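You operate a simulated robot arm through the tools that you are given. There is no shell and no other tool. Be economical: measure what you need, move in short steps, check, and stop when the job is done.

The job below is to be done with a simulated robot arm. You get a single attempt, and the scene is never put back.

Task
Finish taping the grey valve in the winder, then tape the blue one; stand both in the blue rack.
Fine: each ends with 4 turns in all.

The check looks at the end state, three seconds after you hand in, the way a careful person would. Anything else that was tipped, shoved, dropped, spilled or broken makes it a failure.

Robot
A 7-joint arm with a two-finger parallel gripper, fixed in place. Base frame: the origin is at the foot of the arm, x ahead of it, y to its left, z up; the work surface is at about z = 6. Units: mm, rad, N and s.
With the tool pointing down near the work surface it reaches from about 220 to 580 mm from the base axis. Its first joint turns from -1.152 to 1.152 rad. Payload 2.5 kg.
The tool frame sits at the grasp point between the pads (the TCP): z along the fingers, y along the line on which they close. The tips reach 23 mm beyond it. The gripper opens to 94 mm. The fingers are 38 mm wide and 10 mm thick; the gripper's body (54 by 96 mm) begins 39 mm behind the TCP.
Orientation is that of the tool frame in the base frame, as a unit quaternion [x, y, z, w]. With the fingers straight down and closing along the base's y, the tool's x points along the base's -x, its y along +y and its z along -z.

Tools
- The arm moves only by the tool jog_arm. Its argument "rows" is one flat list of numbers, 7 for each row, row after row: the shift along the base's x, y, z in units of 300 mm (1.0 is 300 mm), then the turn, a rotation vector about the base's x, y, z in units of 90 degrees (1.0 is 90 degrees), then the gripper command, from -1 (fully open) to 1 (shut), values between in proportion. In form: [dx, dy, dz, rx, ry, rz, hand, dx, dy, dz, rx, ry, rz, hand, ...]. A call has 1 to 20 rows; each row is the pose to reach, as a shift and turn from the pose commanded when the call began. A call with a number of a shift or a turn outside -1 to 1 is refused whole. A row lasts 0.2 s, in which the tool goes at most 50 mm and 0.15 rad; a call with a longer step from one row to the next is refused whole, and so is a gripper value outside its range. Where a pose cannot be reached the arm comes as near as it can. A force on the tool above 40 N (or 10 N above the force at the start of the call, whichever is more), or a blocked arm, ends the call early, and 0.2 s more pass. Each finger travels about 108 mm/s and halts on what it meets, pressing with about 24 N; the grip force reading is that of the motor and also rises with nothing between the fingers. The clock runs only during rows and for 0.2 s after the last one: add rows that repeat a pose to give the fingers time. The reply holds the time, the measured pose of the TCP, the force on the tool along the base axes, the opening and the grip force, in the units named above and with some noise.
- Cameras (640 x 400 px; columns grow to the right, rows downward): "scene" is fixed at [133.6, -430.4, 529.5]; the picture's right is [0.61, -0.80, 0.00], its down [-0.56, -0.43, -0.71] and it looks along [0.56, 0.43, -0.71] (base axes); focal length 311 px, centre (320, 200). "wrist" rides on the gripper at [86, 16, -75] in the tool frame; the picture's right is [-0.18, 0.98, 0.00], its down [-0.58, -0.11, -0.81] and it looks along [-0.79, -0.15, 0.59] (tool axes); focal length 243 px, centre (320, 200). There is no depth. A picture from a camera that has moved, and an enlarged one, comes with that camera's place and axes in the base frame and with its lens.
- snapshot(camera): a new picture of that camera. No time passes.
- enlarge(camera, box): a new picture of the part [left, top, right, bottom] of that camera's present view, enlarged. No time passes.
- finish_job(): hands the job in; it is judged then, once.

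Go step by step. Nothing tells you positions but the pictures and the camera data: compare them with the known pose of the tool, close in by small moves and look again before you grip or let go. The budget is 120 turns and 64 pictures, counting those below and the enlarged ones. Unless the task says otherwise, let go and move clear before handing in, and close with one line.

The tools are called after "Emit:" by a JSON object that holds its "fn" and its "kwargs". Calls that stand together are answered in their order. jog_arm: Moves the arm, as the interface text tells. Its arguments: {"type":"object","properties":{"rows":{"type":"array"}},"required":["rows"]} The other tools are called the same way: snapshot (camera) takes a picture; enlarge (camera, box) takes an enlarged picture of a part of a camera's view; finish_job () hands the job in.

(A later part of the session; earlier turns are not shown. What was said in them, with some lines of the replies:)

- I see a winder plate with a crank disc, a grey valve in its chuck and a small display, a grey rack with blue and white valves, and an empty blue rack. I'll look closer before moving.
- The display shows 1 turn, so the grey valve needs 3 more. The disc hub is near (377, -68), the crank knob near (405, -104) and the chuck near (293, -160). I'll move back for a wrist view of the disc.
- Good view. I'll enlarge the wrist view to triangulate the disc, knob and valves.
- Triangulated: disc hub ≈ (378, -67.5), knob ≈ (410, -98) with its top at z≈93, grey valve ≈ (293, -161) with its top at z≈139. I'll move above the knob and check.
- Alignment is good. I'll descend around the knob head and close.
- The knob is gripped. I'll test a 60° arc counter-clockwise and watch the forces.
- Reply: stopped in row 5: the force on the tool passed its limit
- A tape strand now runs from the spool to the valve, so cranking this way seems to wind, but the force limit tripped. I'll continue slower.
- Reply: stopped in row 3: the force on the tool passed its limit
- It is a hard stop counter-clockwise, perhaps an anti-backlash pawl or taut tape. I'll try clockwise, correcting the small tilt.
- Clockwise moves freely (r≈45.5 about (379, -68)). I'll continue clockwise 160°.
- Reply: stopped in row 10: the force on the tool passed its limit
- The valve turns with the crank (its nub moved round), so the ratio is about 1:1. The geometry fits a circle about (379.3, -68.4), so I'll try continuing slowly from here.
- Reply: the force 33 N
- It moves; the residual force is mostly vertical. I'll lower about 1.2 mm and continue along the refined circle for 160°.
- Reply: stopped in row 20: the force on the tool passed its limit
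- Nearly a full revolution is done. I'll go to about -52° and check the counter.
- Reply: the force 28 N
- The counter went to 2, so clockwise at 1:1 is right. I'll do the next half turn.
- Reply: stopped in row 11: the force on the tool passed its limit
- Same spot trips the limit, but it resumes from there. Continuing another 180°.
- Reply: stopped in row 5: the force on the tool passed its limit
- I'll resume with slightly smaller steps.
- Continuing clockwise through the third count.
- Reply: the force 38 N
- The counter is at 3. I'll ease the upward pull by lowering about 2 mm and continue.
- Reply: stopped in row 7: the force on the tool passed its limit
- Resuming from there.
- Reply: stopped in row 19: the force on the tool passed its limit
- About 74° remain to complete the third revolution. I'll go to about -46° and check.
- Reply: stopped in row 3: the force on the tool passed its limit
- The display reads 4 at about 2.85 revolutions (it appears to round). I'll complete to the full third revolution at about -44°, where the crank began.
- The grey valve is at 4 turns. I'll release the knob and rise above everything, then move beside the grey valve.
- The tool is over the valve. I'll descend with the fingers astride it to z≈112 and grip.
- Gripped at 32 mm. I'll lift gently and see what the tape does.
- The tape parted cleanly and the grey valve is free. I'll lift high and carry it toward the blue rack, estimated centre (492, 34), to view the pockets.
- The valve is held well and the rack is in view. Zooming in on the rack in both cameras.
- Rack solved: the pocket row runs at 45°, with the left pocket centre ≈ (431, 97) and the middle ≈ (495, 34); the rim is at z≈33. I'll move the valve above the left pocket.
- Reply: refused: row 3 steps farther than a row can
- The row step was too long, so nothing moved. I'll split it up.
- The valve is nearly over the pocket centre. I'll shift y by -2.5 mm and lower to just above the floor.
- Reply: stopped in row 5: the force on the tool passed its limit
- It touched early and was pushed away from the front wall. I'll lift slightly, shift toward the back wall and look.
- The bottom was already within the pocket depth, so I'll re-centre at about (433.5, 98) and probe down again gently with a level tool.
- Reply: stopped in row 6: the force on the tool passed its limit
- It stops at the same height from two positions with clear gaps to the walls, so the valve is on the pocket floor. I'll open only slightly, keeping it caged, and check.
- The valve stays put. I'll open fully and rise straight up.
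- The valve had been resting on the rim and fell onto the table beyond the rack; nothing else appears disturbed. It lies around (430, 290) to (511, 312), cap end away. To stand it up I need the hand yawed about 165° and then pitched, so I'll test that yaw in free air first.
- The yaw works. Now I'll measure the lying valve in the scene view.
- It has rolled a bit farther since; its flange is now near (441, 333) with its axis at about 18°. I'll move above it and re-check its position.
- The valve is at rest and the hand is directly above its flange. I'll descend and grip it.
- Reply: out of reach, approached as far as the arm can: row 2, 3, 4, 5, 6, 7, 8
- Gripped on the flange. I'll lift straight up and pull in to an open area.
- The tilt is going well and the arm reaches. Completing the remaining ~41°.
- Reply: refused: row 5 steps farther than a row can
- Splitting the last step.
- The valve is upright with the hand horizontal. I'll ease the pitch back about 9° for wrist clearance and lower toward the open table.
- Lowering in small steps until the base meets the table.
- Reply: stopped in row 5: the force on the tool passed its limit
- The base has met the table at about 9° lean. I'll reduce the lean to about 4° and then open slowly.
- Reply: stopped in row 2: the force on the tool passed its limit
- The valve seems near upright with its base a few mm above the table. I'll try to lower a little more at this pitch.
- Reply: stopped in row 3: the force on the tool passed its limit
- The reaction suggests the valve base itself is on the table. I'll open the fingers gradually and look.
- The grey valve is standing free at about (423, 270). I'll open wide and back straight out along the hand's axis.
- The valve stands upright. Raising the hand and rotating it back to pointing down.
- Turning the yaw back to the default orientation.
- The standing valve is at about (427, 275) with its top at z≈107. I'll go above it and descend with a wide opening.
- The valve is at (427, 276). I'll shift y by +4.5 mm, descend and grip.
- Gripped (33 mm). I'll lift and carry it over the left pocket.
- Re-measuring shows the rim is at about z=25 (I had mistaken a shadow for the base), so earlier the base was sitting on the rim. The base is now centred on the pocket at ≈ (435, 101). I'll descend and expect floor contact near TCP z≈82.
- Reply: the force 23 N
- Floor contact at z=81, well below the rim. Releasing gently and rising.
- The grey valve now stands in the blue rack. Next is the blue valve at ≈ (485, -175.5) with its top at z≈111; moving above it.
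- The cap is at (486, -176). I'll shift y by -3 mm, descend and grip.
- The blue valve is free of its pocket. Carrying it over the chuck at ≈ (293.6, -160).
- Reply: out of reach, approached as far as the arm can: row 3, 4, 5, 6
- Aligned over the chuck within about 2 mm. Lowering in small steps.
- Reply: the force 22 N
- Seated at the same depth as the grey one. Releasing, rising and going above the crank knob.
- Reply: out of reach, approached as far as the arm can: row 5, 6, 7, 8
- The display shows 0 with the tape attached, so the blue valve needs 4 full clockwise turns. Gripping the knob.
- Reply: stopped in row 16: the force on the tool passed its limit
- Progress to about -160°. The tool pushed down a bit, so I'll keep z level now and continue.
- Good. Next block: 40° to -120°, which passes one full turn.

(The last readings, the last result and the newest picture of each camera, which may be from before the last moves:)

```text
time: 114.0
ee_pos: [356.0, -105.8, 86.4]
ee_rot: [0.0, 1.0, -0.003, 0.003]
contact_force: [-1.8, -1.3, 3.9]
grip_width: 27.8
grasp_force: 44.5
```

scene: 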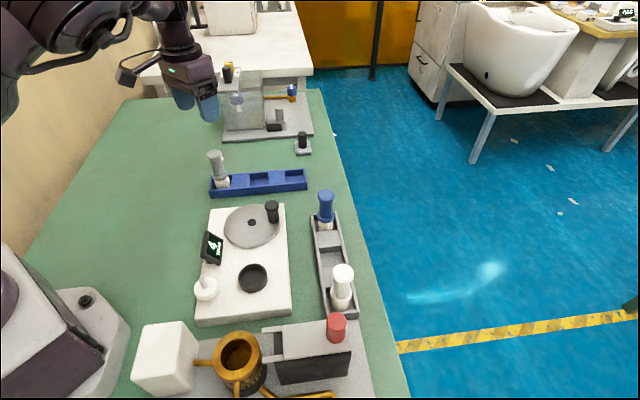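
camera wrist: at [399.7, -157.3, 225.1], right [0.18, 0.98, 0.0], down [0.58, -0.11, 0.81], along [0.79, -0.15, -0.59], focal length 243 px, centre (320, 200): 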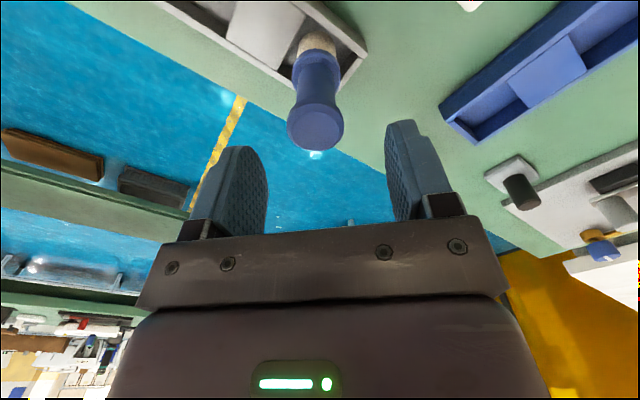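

Forces are low. Next block: -120° to -280°.

Emit:
{"fn": "jog_arm", "kwargs": {"rows": [-0.0174, 0.0118, -0.001, 0, 0, 0, 0.6, -0.0329, 0.0258, -0.002, 0, 0, 0, 0.6, -0.0464, 0.0418, -0.002, 0, 0, 0, 0.6, -0.0574, 0.0596, -0.002, 0, 0, 0, 0.6, -0.066, 0.0787, -0.002, 0, 0, 0, 0.6, -0.0717, 0.0988, -0.002, 0, 0, 0, 0.6, -0.0746, 0.1195, -0.002, 0, 0, 0, 0.6, -0.0746, 0.1405, -0.002, 0, 0, 0, 0.6, -0.0717, 0.1612, -0.002, 0, 0, 0, 0.6, -0.066, 0.1813, -0.002, 0, 0, 0, 0.6, -0.0574, 0.2004, -0.002, 0, 0, 0, 0.6, -0.0464, 0.2182, -0.002, 0, 0, 0, 0.6, -0.0329, 0.2342, -0.002, 0, 0, 0, 0.6, -0.0174, 0.2482, -0.002, 0, 0, 0, 0.6, 0, 0.2599, -0.002, 0, 0, 0, 0.6, 0.0188, 0.2691, -0.002, 0, 0, 0, 0.6, 0.0387, 0.2755, -0.002, 0, 0, 0, 0.6, 0.0593, 0.2792, -0.002, 0, 0, 0, 0.6, 0.0802, 0.2799, -0.002, 0, 0, 0, 0.6, 0.101, 0.2777, -0.002, 0, 0, 0, 0.6]}}

```text
time: 118.2
ee_pos: [386.7, -23.4, 86.6]
ee_rot: [0.0, 1.0, -0.001, 0.001]
contact_force: [-0.6, 1.0, 20.2]
grip_width: 27.7
grasp_force: 45.2
```

Next block: 80° to -80°, completing turn 2.

Emit:
{"fn": "jog_arm", "kwargs": {"rows": [0.0203, -0.005, 0.003, 0, 0, 0, 0.6, 0.0398, -0.0128, 0.003, 0, 0, 0, 0.6, 0.0579, -0.0233, 0.003, 0, 0, 0, 0.6, 0.0744, -0.0362, 0.003, 0, 0, 0, 0.6, 0.0889, -0.0512, 0.003, 0, 0, 0, 0.6, 0.1012, -0.0682, 0.003, 0, 0, 0, 0.6, 0.111, -0.0867, 0.003, 0, 0, 0, 0.6, 0.1182, -0.1063, 0.003, 0, 0, 0, 0.6, 0.1225, -0.1268, 0.003, 0, 0, 0, 0.6, 0.124, -0.1477, 0.003, 0, 0, 0, 0.6, 0.1225, -0.1685, 0.003, 0, 0, 0, 0.6, 0.1182, -0.189, 0.003, 0, 0, 0, 0.6, 0.111, -0.2087, 0.003, 0, 0, 0, 0.6, 0.1012, -0.2272, 0.003, 0, 0, 0, 0.6, 0.0889, -0.2441, 0.003, 0, 0, 0, 0.6, 0.0744, -0.2591, 0.003, 0, 0, 0, 0.6, 0.0579, -0.272, 0.003, 0, 0, 0, 0.6, 0.0398, -0.2825, 0.003, 0, 0, 0, 0.6, 0.0203, -0.2903, 0.003, 0, 0, 0, 0.6, 0, -0.2954, 0.003, 0, 0, 0, 0.6]}}

Emit:
{"fn": "enlarge", "kwargs": {"camera": "scene", "box": [180, 150, 340, 310]}}

```text
time: 119.8
ee_pos: [420.8, -47.6, 84.5]
ee_rot: [0.001, 1.0, -0.001, 0.004]
contact_force: [2.2, -0.7, -2.5]
grip_width: 27.5
grasp_force: 44.9
stopped in row 8: the force on the tool passed its limit (the readings are from after the stop); the commanded pose is now the measured one
```

```text
2.50 times, centred on (260, 230) of scene
camera zoom: at [133.6, -430.4, 529.5], right [0.61, -0.8, 0.0], down [-0.56, -0.43, -0.71], along [0.56, 0.43, -0.71], focal length 778 px, centre (470, 125)
```

zoom: 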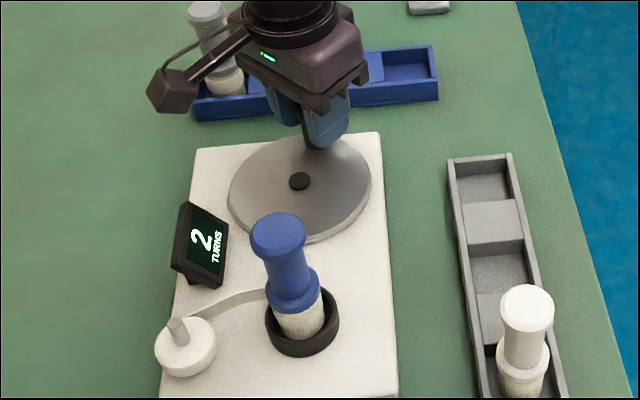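

The display reads 2 at about 1.8 revolutions, so it rounds. Continuing to -133°.

Emit:
{"fn": "jog_arm", "kwargs": {"rows": [0.0058, -0.0202, 0, 0, 0, 0, 0.6, 0.0112, -0.0404, 0.001, 0, 0, 0, 0.6, 0.0138, -0.0612, 0.002, 0, 0, 0, 0.6, 0.0134, -0.0821, 0.003, 0, 0, 0, 0.6, 0.0102, -0.1028, 0.003, 0, 0, 0, 0.6, 0.004, -0.1228, 0.003, 0, 0, 0, 0.6, -0.0048, -0.1417, 0.003, 0, 0, 0, 0.6, -0.0162, -0.1593, 0.003, 0, 0, 0, 0.6, -0.0299, -0.1751, 0.003, 0, 0, 0, 0.6, -0.0457, -0.1888, 0.003, 0, 0, 0, 0.6, -0.0633, -0.2002, 0.003, 0, 0, 0, 0.6, -0.0822, -0.209, 0.003, 0, 0, 0, 0.6, -0.1023, -0.2152, 0.003, 0, 0, 0, 0.6, -0.1229, -0.2184, 0.003, 0, 0, 0, 0.6, -0.1438, -0.2188, 0.003, 0, 0, 0, 0.6, -0.1646, -0.2162, 0.003, 0, 0, 0, 0.6, -0.1848, -0.2108, 0.003, 0, 0, 0, 0.6, -0.2041, -0.2027, 0.003, 0, 0, 0, 0.6, -0.222, -0.1919, 0.003, 0, 0, 0, 0.6, -0.2383, -0.1787, 0.003, 0, 0, 0, 0.6]}}

```text
time: 120.8
ee_pos: [425.8, -71.4, 85.4]
ee_rot: [0.001, 1.0, -0.002, 0.004]
contact_force: [2.1, -1.2, -3.2]
grip_width: 27.7
grasp_force: 44.5
stopped in row 4: the force on the tool passed its limit (the readings are from after the stop); the commanded pose is now the measured one
```

Resuming from about -4° with a slight tilt correction.

Emit:
{"fn": "jog_arm", "kwargs": {"rows": [-0.004, -0.0211, 0, 0, 0.003, 0, 0.6, -0.0098, -0.0413, 0.001, 0, 0.005, 0, 0.6, -0.0183, -0.0606, 0.002, 0, 0.005, 0, 0.6, -0.0295, -0.0784, 0.002, 0, 0.005, 0, 0.6, -0.0431, -0.0946, 0.002, 0, 0.005, 0, 0.6, -0.0587, -0.1087, 0.002, 0, 0.005, 0, 0.6, -0.0762, -0.1204, 0.002, 0, 0.005, 0, 0.6, -0.0951, -0.1297, 0.002, 0, 0.005, 0, 0.6, -0.1151, -0.1362, 0.002, 0, 0.005, 0, 0.6, -0.1359, -0.1398, 0.002, 0, 0.005, 0, 0.6, -0.1569, -0.1406, 0.002, 0, 0.005, 0, 0.6, -0.1779, -0.1384, 0.002, 0, 0.005, 0, 0.6, -0.1983, -0.1333, 0.002, 0, 0.005, 0, 0.6, -0.2179, -0.1254, 0.002, 0, 0.005, 0, 0.6, -0.2361, -0.1148, 0.002, 0, 0.005, 0, 0.6, -0.2527, -0.1019, 0.002, 0, 0.005, 0, 0.6, -0.2673, -0.0867, 0.002, 0, 0.005, 0, 0.6]}}

```text
time: 124.0
ee_pos: [357.3, -105.2, 86.4]
ee_rot: [-0.001, 1.0, 0.0, 0.002]
contact_force: [-1.1, 0.5, -1.6]
grip_width: 27.9
grasp_force: 45.0
stopped in row 15: the force on the tool passed its limit (the readings are from after the stop); the commanded pose is now the measured one
```

Resuming from about -122° for the next 160°.

Emit:
{"fn": "jog_arm", "kwargs": {"rows": [-0.0208, 0.0081, 0, 0, 0, 0, 0.6, -0.0358, 0.0226, 0, 0, 0, 0, 0.6, -0.0487, 0.0391, 0, 0, 0, 0, 0.6, -0.0592, 0.0572, 0, 0, 0, 0, 0.6, -0.067, 0.0767, 0, 0, 0, 0, 0.6, -0.0721, 0.097, 0, 0, 0, 0, 0.6, -0.0742, 0.1178, 0, 0, 0, 0, 0.6, -0.0735, 0.1387, 0, 0, 0, 0, 0.6, -0.0699, 0.1593, 0, 0, 0, 0, 0.6, -0.0634, 0.1792, 0, 0, 0, 0, 0.6, -0.0542, 0.198, 0, 0, 0, 0, 0.6, -0.0425, 0.2154, 0, 0, 0, 0, 0.6, -0.0285, 0.2309, 0, 0, 0, 0, 0.6, -0.0125, 0.2444, 0, 0, 0, 0, 0.6, 0.0052, 0.2554, 0, 0, 0, 0, 0.6, 0.0244, 0.264, 0, 0, 0, 0, 0.6, 0.0445, 0.2697, 0, 0, 0, 0, 0.6, 0.0652, 0.2726, 0, 0, 0, 0, 0.6, 0.0861, 0.2726, 0, 0, 0, 0, 0.6, 0.1069, 0.2697, 0, 0, 0, 0, 0.6]}}

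```text
time: 128.2
ee_pos: [389.9, -24.2, 86.3]
ee_rot: [-0.001, 1.0, 0.003, 0.001]
contact_force: [3.0, 17.1, -19.1]
grip_width: 27.9
grasp_force: 45.1
```

Next block: 78° to -82°, completing turn 3.

Emit:
{"fn": "jog_arm", "kwargs": {"rows": [0.02, -0.0057, -0.002, 0, 0, 0, 0.6, 0.0391, -0.0142, -0.003, 0, 0, 0, 0.6, 0.0568, -0.0253, -0.003, 0, 0, 0, 0.6, 0.0729, -0.0388, -0.003, 0, 0, 0, 0.6, 0.0869, -0.0543, -0.003, 0, 0, 0, 0.6, 0.0986, -0.0717, -0.003, 0, 0, 0, 0.6, 0.1077, -0.0905, -0.003, 0, 0, 0, 0.6, 0.1142, -0.1104, -0.003, 0, 0, 0, 0.6, 0.1178, -0.131, -0.003, 0, 0, 0, 0.6, 0.1186, -0.1519, -0.003, 0, 0, 0, 0.6, 0.1164, -0.1727, -0.003, 0, 0, 0, 0.6, 0.1113, -0.193, -0.003, 0, 0, 0, 0.6, 0.1035, -0.2124, -0.003, 0, 0, 0, 0.6, 0.093, -0.2305, -0.003, 0, 0, 0, 0.6, 0.0801, -0.247, -0.003, 0, 0, 0, 0.6, 0.0651, -0.2616, -0.003, 0, 0, 0, 0.6, 0.0482, -0.2739, -0.003, 0, 0, 0, 0.6, 0.0297, -0.2837, -0.003, 0, 0, 0, 0.6, 0.01, -0.2909, -0.003, 0, 0, 0, 0.6, -0.0105, -0.2952, -0.003, 0, 0, 0, 0.6]}}

```text
time: 132.4
ee_pos: [386.3, -112.9, 86.4]
ee_rot: [-0.002, 1.0, 0.003, 0.002]
contact_force: [-0.6, 6.8, 25.5]
grip_width: 27.9
grasp_force: 45.0
```

Turn 3 is done. Last turn: -82° to -242°.

Emit:
{"fn": "jog_arm", "kwargs": {"rows": [-0.0208, -0.0015, 0.002, 0, 0, 0, 0.6, -0.0417, 0, 0.003, 0, 0, 0, 0.6, -0.0622, 0.0043, 0.003, 0, 0, 0, 0.6, -0.0818, 0.0115, 0.003, 0, 0, 0, 0.6, -0.1003, 0.0213, 0.003, 0, 0, 0, 0.6, -0.1173, 0.0336, 0.003, 0, 0, 0, 0.6, -0.1323, 0.0482, 0.003, 0, 0, 0, 0.6, -0.1452, 0.0647, 0.003, 0, 0, 0, 0.6, -0.1557, 0.0828, 0.003, 0, 0, 0, 0.6, -0.1635, 0.1022, 0.003, 0, 0, 0, 0.6, -0.1686, 0.1225, 0.003, 0, 0, 0, 0.6, -0.1707, 0.1433, 0.003, 0, 0, 0, 0.6, -0.17, 0.1642, 0.003, 0, 0, 0, 0.6, -0.1664, 0.1848, 0.003, 0, 0, 0, 0.6, -0.1599, 0.2047, 0.003, 0, 0, 0, 0.6, -0.1507, 0.2235, 0.003, 0, 0, 0, 0.6, -0.139, 0.2409, 0.003, 0, 0, 0, 0.6, -0.125, 0.2564, 0.003, 0, 0, 0, 0.6, -0.109, 0.2699, 0.003, 0, 0, 0, 0.6, -0.0913, 0.281, 0.003, 0, 0, 0, 0.6]}}

```text
time: 136.6
ee_pos: [358.0, -28.1, 86.3]
ee_rot: [0.0, 1.0, 0.001, 0.0]
contact_force: [-0.4, -1.4, -9.3]
grip_width: 27.7
grasp_force: 44.7
```

Final block: 118° to -44°, exactly 4 revolutions.

Emit:
{"fn": "jog_arm", "kwargs": {"rows": [0.019, 0.0086, -0.001, 0, 0, 0, 0.6, 0.0391, 0.0144, -0.001, 0, 0, 0, 0.6, 0.0599, 0.0173, -0.001, 0, 0, 0, 0.6, 0.0808, 0.0173, -0.001, 0, 0, 0, 0.6, 0.1015, 0.0144, -0.001, 0, 0, 0, 0.6, 0.1216, 0.0086, -0.001, 0, 0, 0, 0.6, 0.1408, 0.0001, -0.001, 0, 0, 0, 0.6, 0.1585, -0.011, -0.001, 0, 0, 0, 0.6, 0.1745, -0.0244, -0.001, 0, 0, 0, 0.6, 0.1885, -0.04, -0.001, 0, 0, 0, 0.6, 0.2002, -0.0573, -0.001, 0, 0, 0, 0.6, 0.2094, -0.0761, -0.001, 0, 0, 0, 0.6, 0.2159, -0.096, -0.001, 0, 0, 0, 0.6, 0.2195, -0.1167, -0.001, 0, 0, 0, 0.6, 0.2202, -0.1376, -0.001, 0, 0, 0, 0.6, 0.2181, -0.1584, -0.001, 0, 0, 0, 0.6, 0.213, -0.1787, -0.001, 0, 0, 0, 0.6, 0.2052, -0.1981, -0.001, 0, 0, 0, 0.6, 0.1947, -0.2162, -0.001, 0, 0, 0, 0.6, 0.1782, -0.2365, -0.001, 0, 0, 0, 0.6]}}

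```text
time: 140.8
ee_pos: [411.4, -100.2, 86.4]
ee_rot: [0.0, 1.0, 0.0, 0.002]
contact_force: [6.9, -8.2, 8.1]
grip_width: 27.9
grasp_force: 45.0
```

Four revolutions are done. Releasing the knob, rising and moving above the blue valve.

Emit:
{"fn": "jog_arm", "kwargs": {"rows": [0, 0, 0, 0, 0, 0, -0.2, 0, 0, 0, 0, 0, 0, -0.4, 0, 0, 0, 0, 0, 0, -0.4, 0, 0, 0.15, 0, 0, 0, -0.4, 0, 0, 0.3, 0, 0, 0, -0.4, 0, 0, 0.42, 0, 0, 0, -0.4, -0.13, -0.065, 0.45, 0, 0, 0, -0.4, -0.26, -0.135, 0.45, 0, 0, 0, -0.4, -0.391, -0.204, 0.45, 0, 0, 0, -0.4, -0.391, -0.204, 0.37, 0, 0, 0, -0.4, -0.391, -0.204, 0.37, 0, 0, 0, -0.4]}}

Emit:
{"fn": "enlarge", "kwargs": {"camera": "scene", "box": [180, 150, 340, 310]}}

```text
time: 143.2
ee_pos: [311.8, -138.4, 175.4]
ee_rot: [0.0, 1.0, 0.0, 0.001]
contact_force: [1.0, -0.2, -0.2]
grip_width: 65.9
grasp_force: 0.1
out of reach, approached as far as the arm can: row 8, 9, 10, 11
```

```text
2.50 times, centred on (260, 230) of scene
camera zoom: at [133.6, -430.4, 529.5], right [0.61, -0.8, 0.0], down [-0.56, -0.43, -0.71], along [0.56, 0.43, -0.71], focal length 778 px, centre (470, 125)
```

zoom: 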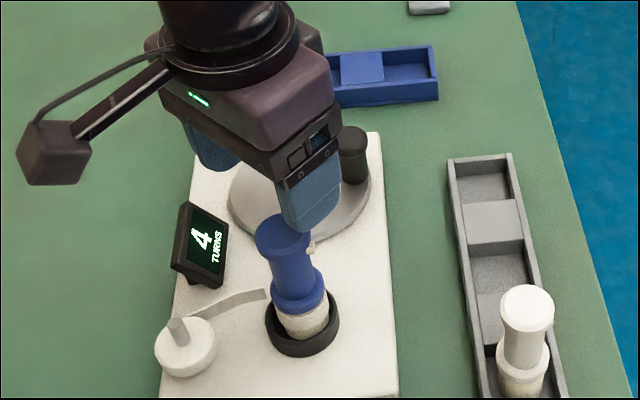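

The display shows 4. The arm can't reach above the chuck in its present posture at this height, so I'll go round to (375, -161, 112) and slide in along -x with the fingers straddling the valve.

Emit:
{"fn": "jog_arm", "kwargs": {"rows": [0.13, 0.02, 0, 0, 0, 0, -0.4, 0.267, 0.02, 0, 0, 0, 0, -0.4, 0.267, 0, -0.13, 0, 0, 0, -0.4, 0.267, 0, -0.283, 0, 0, 0, -0.4, 0.267, 0, -0.283, 0, 0, 0, -0.4]}}

```text
time: 144.2
ee_pos: [397.2, -136.7, 115.6]
ee_rot: [-0.002, 1.0, 0.004, 0.01]
contact_force: [-1.8, 1.5, 9.5]
grip_width: 66.6
grasp_force: 1.2
stopped in row 4: the force on the tool passed its limit (the readings are from after the stop); the commanded pose is now the measured one
```

A finger touched the knob top, because the commanded pose had shifted with the reach limit. Raising straight up at once.

Emit:
{"fn": "jog_arm", "kwargs": {"rows": [0, 0, 0.05, 0, 0.006, 0, -0.4, 0, 0, 0.17, 0, 0.01, 0, -0.4, 0, 0, 0.17, 0, 0.01, 0, -0.4]}}

Emit:
{"fn": "snapshot", "kwargs": {"camera": "scene"}}

```text
time: 145.0
ee_pos: [397.7, -135.3, 165.0]
ee_rot: [-0.002, 1.0, 0.004, 0.001]
contact_force: [0.1, -0.2, 0.9]
grip_width: 66.0
grasp_force: 0.0
```

```text
2 pictures are left
```

scene: 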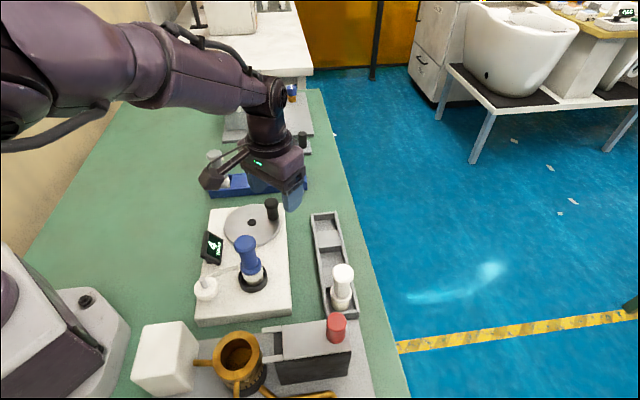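

Nothing moved: the knob, display (4), both valves and rack all look intact. Moving now to (370, -161) and then down.

Emit:
{"fn": "jog_arm", "kwargs": {"rows": [-0.045, -0.04, 0, 0, 0, 0, -0.4, -0.09, -0.081, 0, 0, 0, 0, -0.4, -0.09, -0.081, 0, 0, 0, 0, -0.4]}}

```text
time: 145.8
ee_pos: [369.8, -160.8, 167.4]
ee_rot: [-0.002, 1.0, 0.004, 0.002]
contact_force: [-0.4, -0.8, 1.6]
grip_width: 65.7
grasp_force: 0.0
```

Descending, then sliding in along -x around the valve.

Emit:
{"fn": "jog_arm", "kwargs": {"rows": [0, 0, -0.09, 0, 0, 0, -0.4, 0, 0, -0.181, 0, 0, 0, -0.4, 0, 0, -0.181, 0, 0, 0, -0.4, -0.06, 0, -0.181, 0, 0, 0, -0.4, -0.12, 0, -0.181, 0, 0, 0, -0.4, -0.18, 0, -0.181, 0, 0, 0, -0.4, -0.23, 0, -0.181, 0, 0, 0, -0.4, -0.25, 0, -0.181, 0, 0, 0, -0.4, -0.25, 0, -0.181, 0, 0, 0, -0.4]}}

```text
time: 147.8
ee_pos: [294.8, -160.7, 110.5]
ee_rot: [0.0, 1.0, 0.003, 0.001]
contact_force: [0.9, 0.5, 0.4]
grip_width: 65.7
grasp_force: 0.0
```

In position around the valve. Closing and lifting just clear of the chuck, then sliding back out before rising.

Emit:
{"fn": "jog_arm", "kwargs": {"rows": [0, 0, 0, 0, 0, 0, -0.1, 0, 0, 0, 0, 0, 0, 0.3, 0, 0, 0, 0, 0, 0, 0.7, 0, 0, 0, 0, 0, 0, 0.7, 0, 0, 0, 0, 0, 0, 0.7]}}

Emit:
{"fn": "jog_arm", "kwargs": {"rows": [0, 0, 0.02, 0, 0, 0, 0.7, 0, 0, 0.05, 0, 0, 0, 0.7, 0, 0, 0.08, 0, 0, 0, 0.7, 0, 0, 0.105, 0, 0, 0, 0.7, 0, 0, 0.105, 0, 0, 0, 0.7]}}

```text
time: 149.0
ee_pos: [295.8, -161.4, 111.3]
ee_rot: [-0.001, 1.0, 0.003, 0.001]
contact_force: [0.2, 0.5, 0.5]
grip_width: 32.9
grasp_force: 23.9
```

```text
time: 150.2
ee_pos: [296.1, -159.0, 140.6]
ee_rot: [-0.001, 1.0, 0.001, 0.001]
contact_force: [0.0, 0.1, -1.8]
grip_width: 32.8
grasp_force: 24.0
out of reach, approached as far as the arm can: row 4
```

Emit:
{"fn": "jog_arm", "kwargs": {"rows": [0.08, -0.005, 0, 0, 0, 0, 0.7, 0.18, -0.01, 0.01, 0, 0, 0, 0.7, 0.28, -0.01, 0.03, 0, 0, 0, 0.7, 0.36, -0.01, 0.13, 0, 0, 0, 0.7, 0.4, -0.01, 0.25, 0, 0, 0, 0.7, 0.4, -0.01, 0.25, 0, 0, 0, 0.7]}}

```text
time: 151.6
ee_pos: [415.2, -163.2, 217.2]
ee_rot: [-0.002, 1.0, 0.003, 0.001]
contact_force: [-0.3, -0.7, -1.4]
grip_width: 32.5
grasp_force: 24.0
```

Lifted clear. Carrying the blue valve over the middle pocket at ≈ (499, 39).

Emit:
{"fn": "jog_arm", "kwargs": {"rows": [0.05, 0.12, 0, 0, 0, 0, 0.7, 0.1, 0.25, 0, 0, 0, 0, 0.7, 0.16, 0.38, 0, 0, 0, 0, 0.7, 0.22, 0.51, 0, 0, 0, 0, 0.7, 0.283, 0.63, 0, 0, 0, 0, 0.7, 0.283, 0.675, -0.1, 0, 0, 0, 0.7, 0.283, 0.675, -0.22, 0, 0, 0, 0.7, 0.283, 0.675, -0.324, 0, 0, 0, 0.7, 0.283, 0.675, -0.324, 0, 0, 0, 0.7]}}

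Emit:
{"fn": "enlarge", "kwargs": {"camera": "scene", "box": [190, 120, 310, 210]}}

```text
time: 153.6
ee_pos: [499.4, 38.6, 121.4]
ee_rot: [-0.001, 1.0, 0.004, 0.0]
contact_force: [0.8, -0.1, -1.2]
grip_width: 32.4
grasp_force: 23.8
```

```text
4.44 times, centred on (250, 165) of scene
camera zoom: at [133.7, -430.4, 529.5], right [0.61, -0.8, 0.0], down [-0.56, -0.43, -0.71], along [0.56, 0.43, -0.71], focal length 1383 px, centre (631, 356)
```

zoom: 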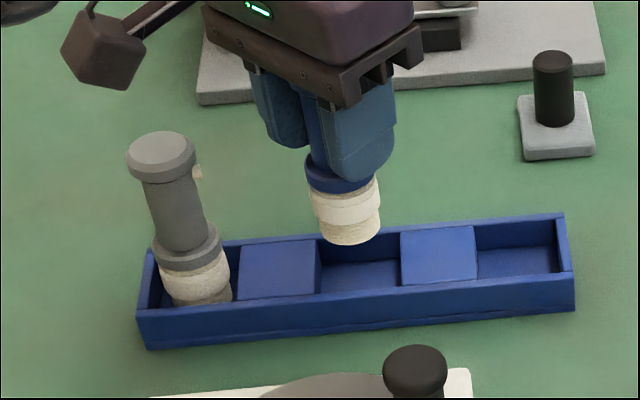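

The base lines up with the middle pocket to within about 2 mm. Shifting y by -1.5 mm and lowering; expecting contact near z≈84.

Emit:
{"fn": "jog_arm", "kwargs": {"rows": [0, -0.005, -0.03, 0, 0, 0, 0.7, 0, -0.005, -0.055, 0, 0, 0, 0.7, 0, -0.005, -0.075, 0, 0, 0, 0.7, 0, -0.005, -0.09, 0, 0, 0, 0.7, 0, -0.005, -0.103, 0, 0, 0, 0.7, 0, -0.005, -0.113, 0, 0, 0, 0.7, 0, -0.005, -0.121, 0, 0, 0, 0.7, 0, -0.005, -0.128, 0, 0, 0, 0.7]}}

```text
time: 155.4
ee_pos: [499.7, 36.9, 83.4]
ee_rot: [-0.001, 1.0, 0.003, 0.002]
contact_force: [0.0, 0.3, -2.5]
grip_width: 32.8
grasp_force: 24.1
```

It is well inside the pocket with no contact yet; easing down further.

Emit:
{"fn": "jog_arm", "kwargs": {"rows": [0, 0, -0.005, 0, 0, 0, 0.7, 0, 0, -0.01, 0, 0, 0, 0.7, 0, 0, -0.015, 0, 0, 0, 0.7, 0, 0, -0.018, 0, 0, 0, 0.7]}}

```text
time: 156.4
ee_pos: [501.8, 37.0, 77.3]
ee_rot: [-0.002, 1.0, 0.004, 0.002]
contact_force: [-1.0, -0.3, 4.8]
grip_width: 32.5
grasp_force: 24.2
```

Light floor contact at z≈77. Releasing gently, then rising straight up and clear.

Emit:
{"fn": "jog_arm", "kwargs": {"rows": [0, 0, -0.002, 0, 0, 0, 0.7, 0, 0, -0.002, 0, 0, 0, 0.25, 0, 0, -0.002, 0, 0, 0, 0.15, 0, 0, -0.002, 0, 0, 0, -0.1, 0, 0, -0.002, 0, 0, 0, -0.4, 0, 0, -0.002, 0, 0, 0, -0.4, 0, 0, 0.1, 0, 0, 0, -0.4, 0, 0, 0.22, 0, 0, 0, -0.4, 0, 0, 0.36, 0, 0, 0, -0.4, 0, 0, 0.5, 0, 0, 0, -0.4, -0.1, 0, 0.55, 0, 0, 0, -0.4, -0.1, 0, 0.55, 0, 0, 0, -0.4]}}

Emit:
{"fn": "snapshot", "kwargs": {"camera": "scene"}}

```text
time: 159.0
ee_pos: [472.0, 36.7, 243.0]
ee_rot: [-0.002, 1.0, 0.003, 0.001]
contact_force: [0.9, -0.3, -0.8]
grip_width: 65.7
grasp_force: 0.0
```

```text
0 pictures are left
```

scene: 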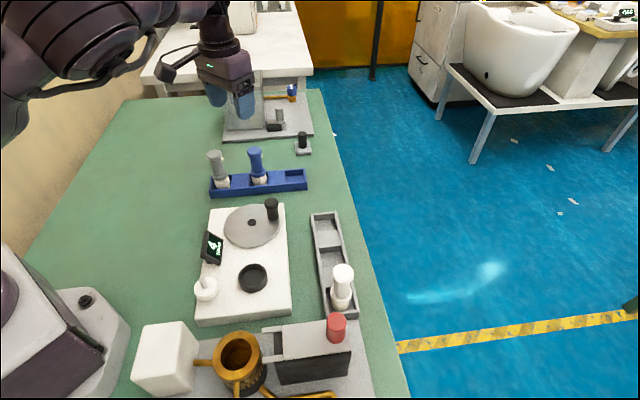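

Both valves stand in the blue rack with 4 turns each, everything else looks undisturbed, and the arm is clear. Handing in.

Emit:
{"fn": "finish_job", "kwargs": {}}

```text
The job is handed in.
```

The grey and blue valves both stand in the blue rack, and the winder display read 4 turns for each. On my first attempt to rack it, the grey valve fell onto the table; I picked it up and re-racked it, but did not check its tape for damage up close.
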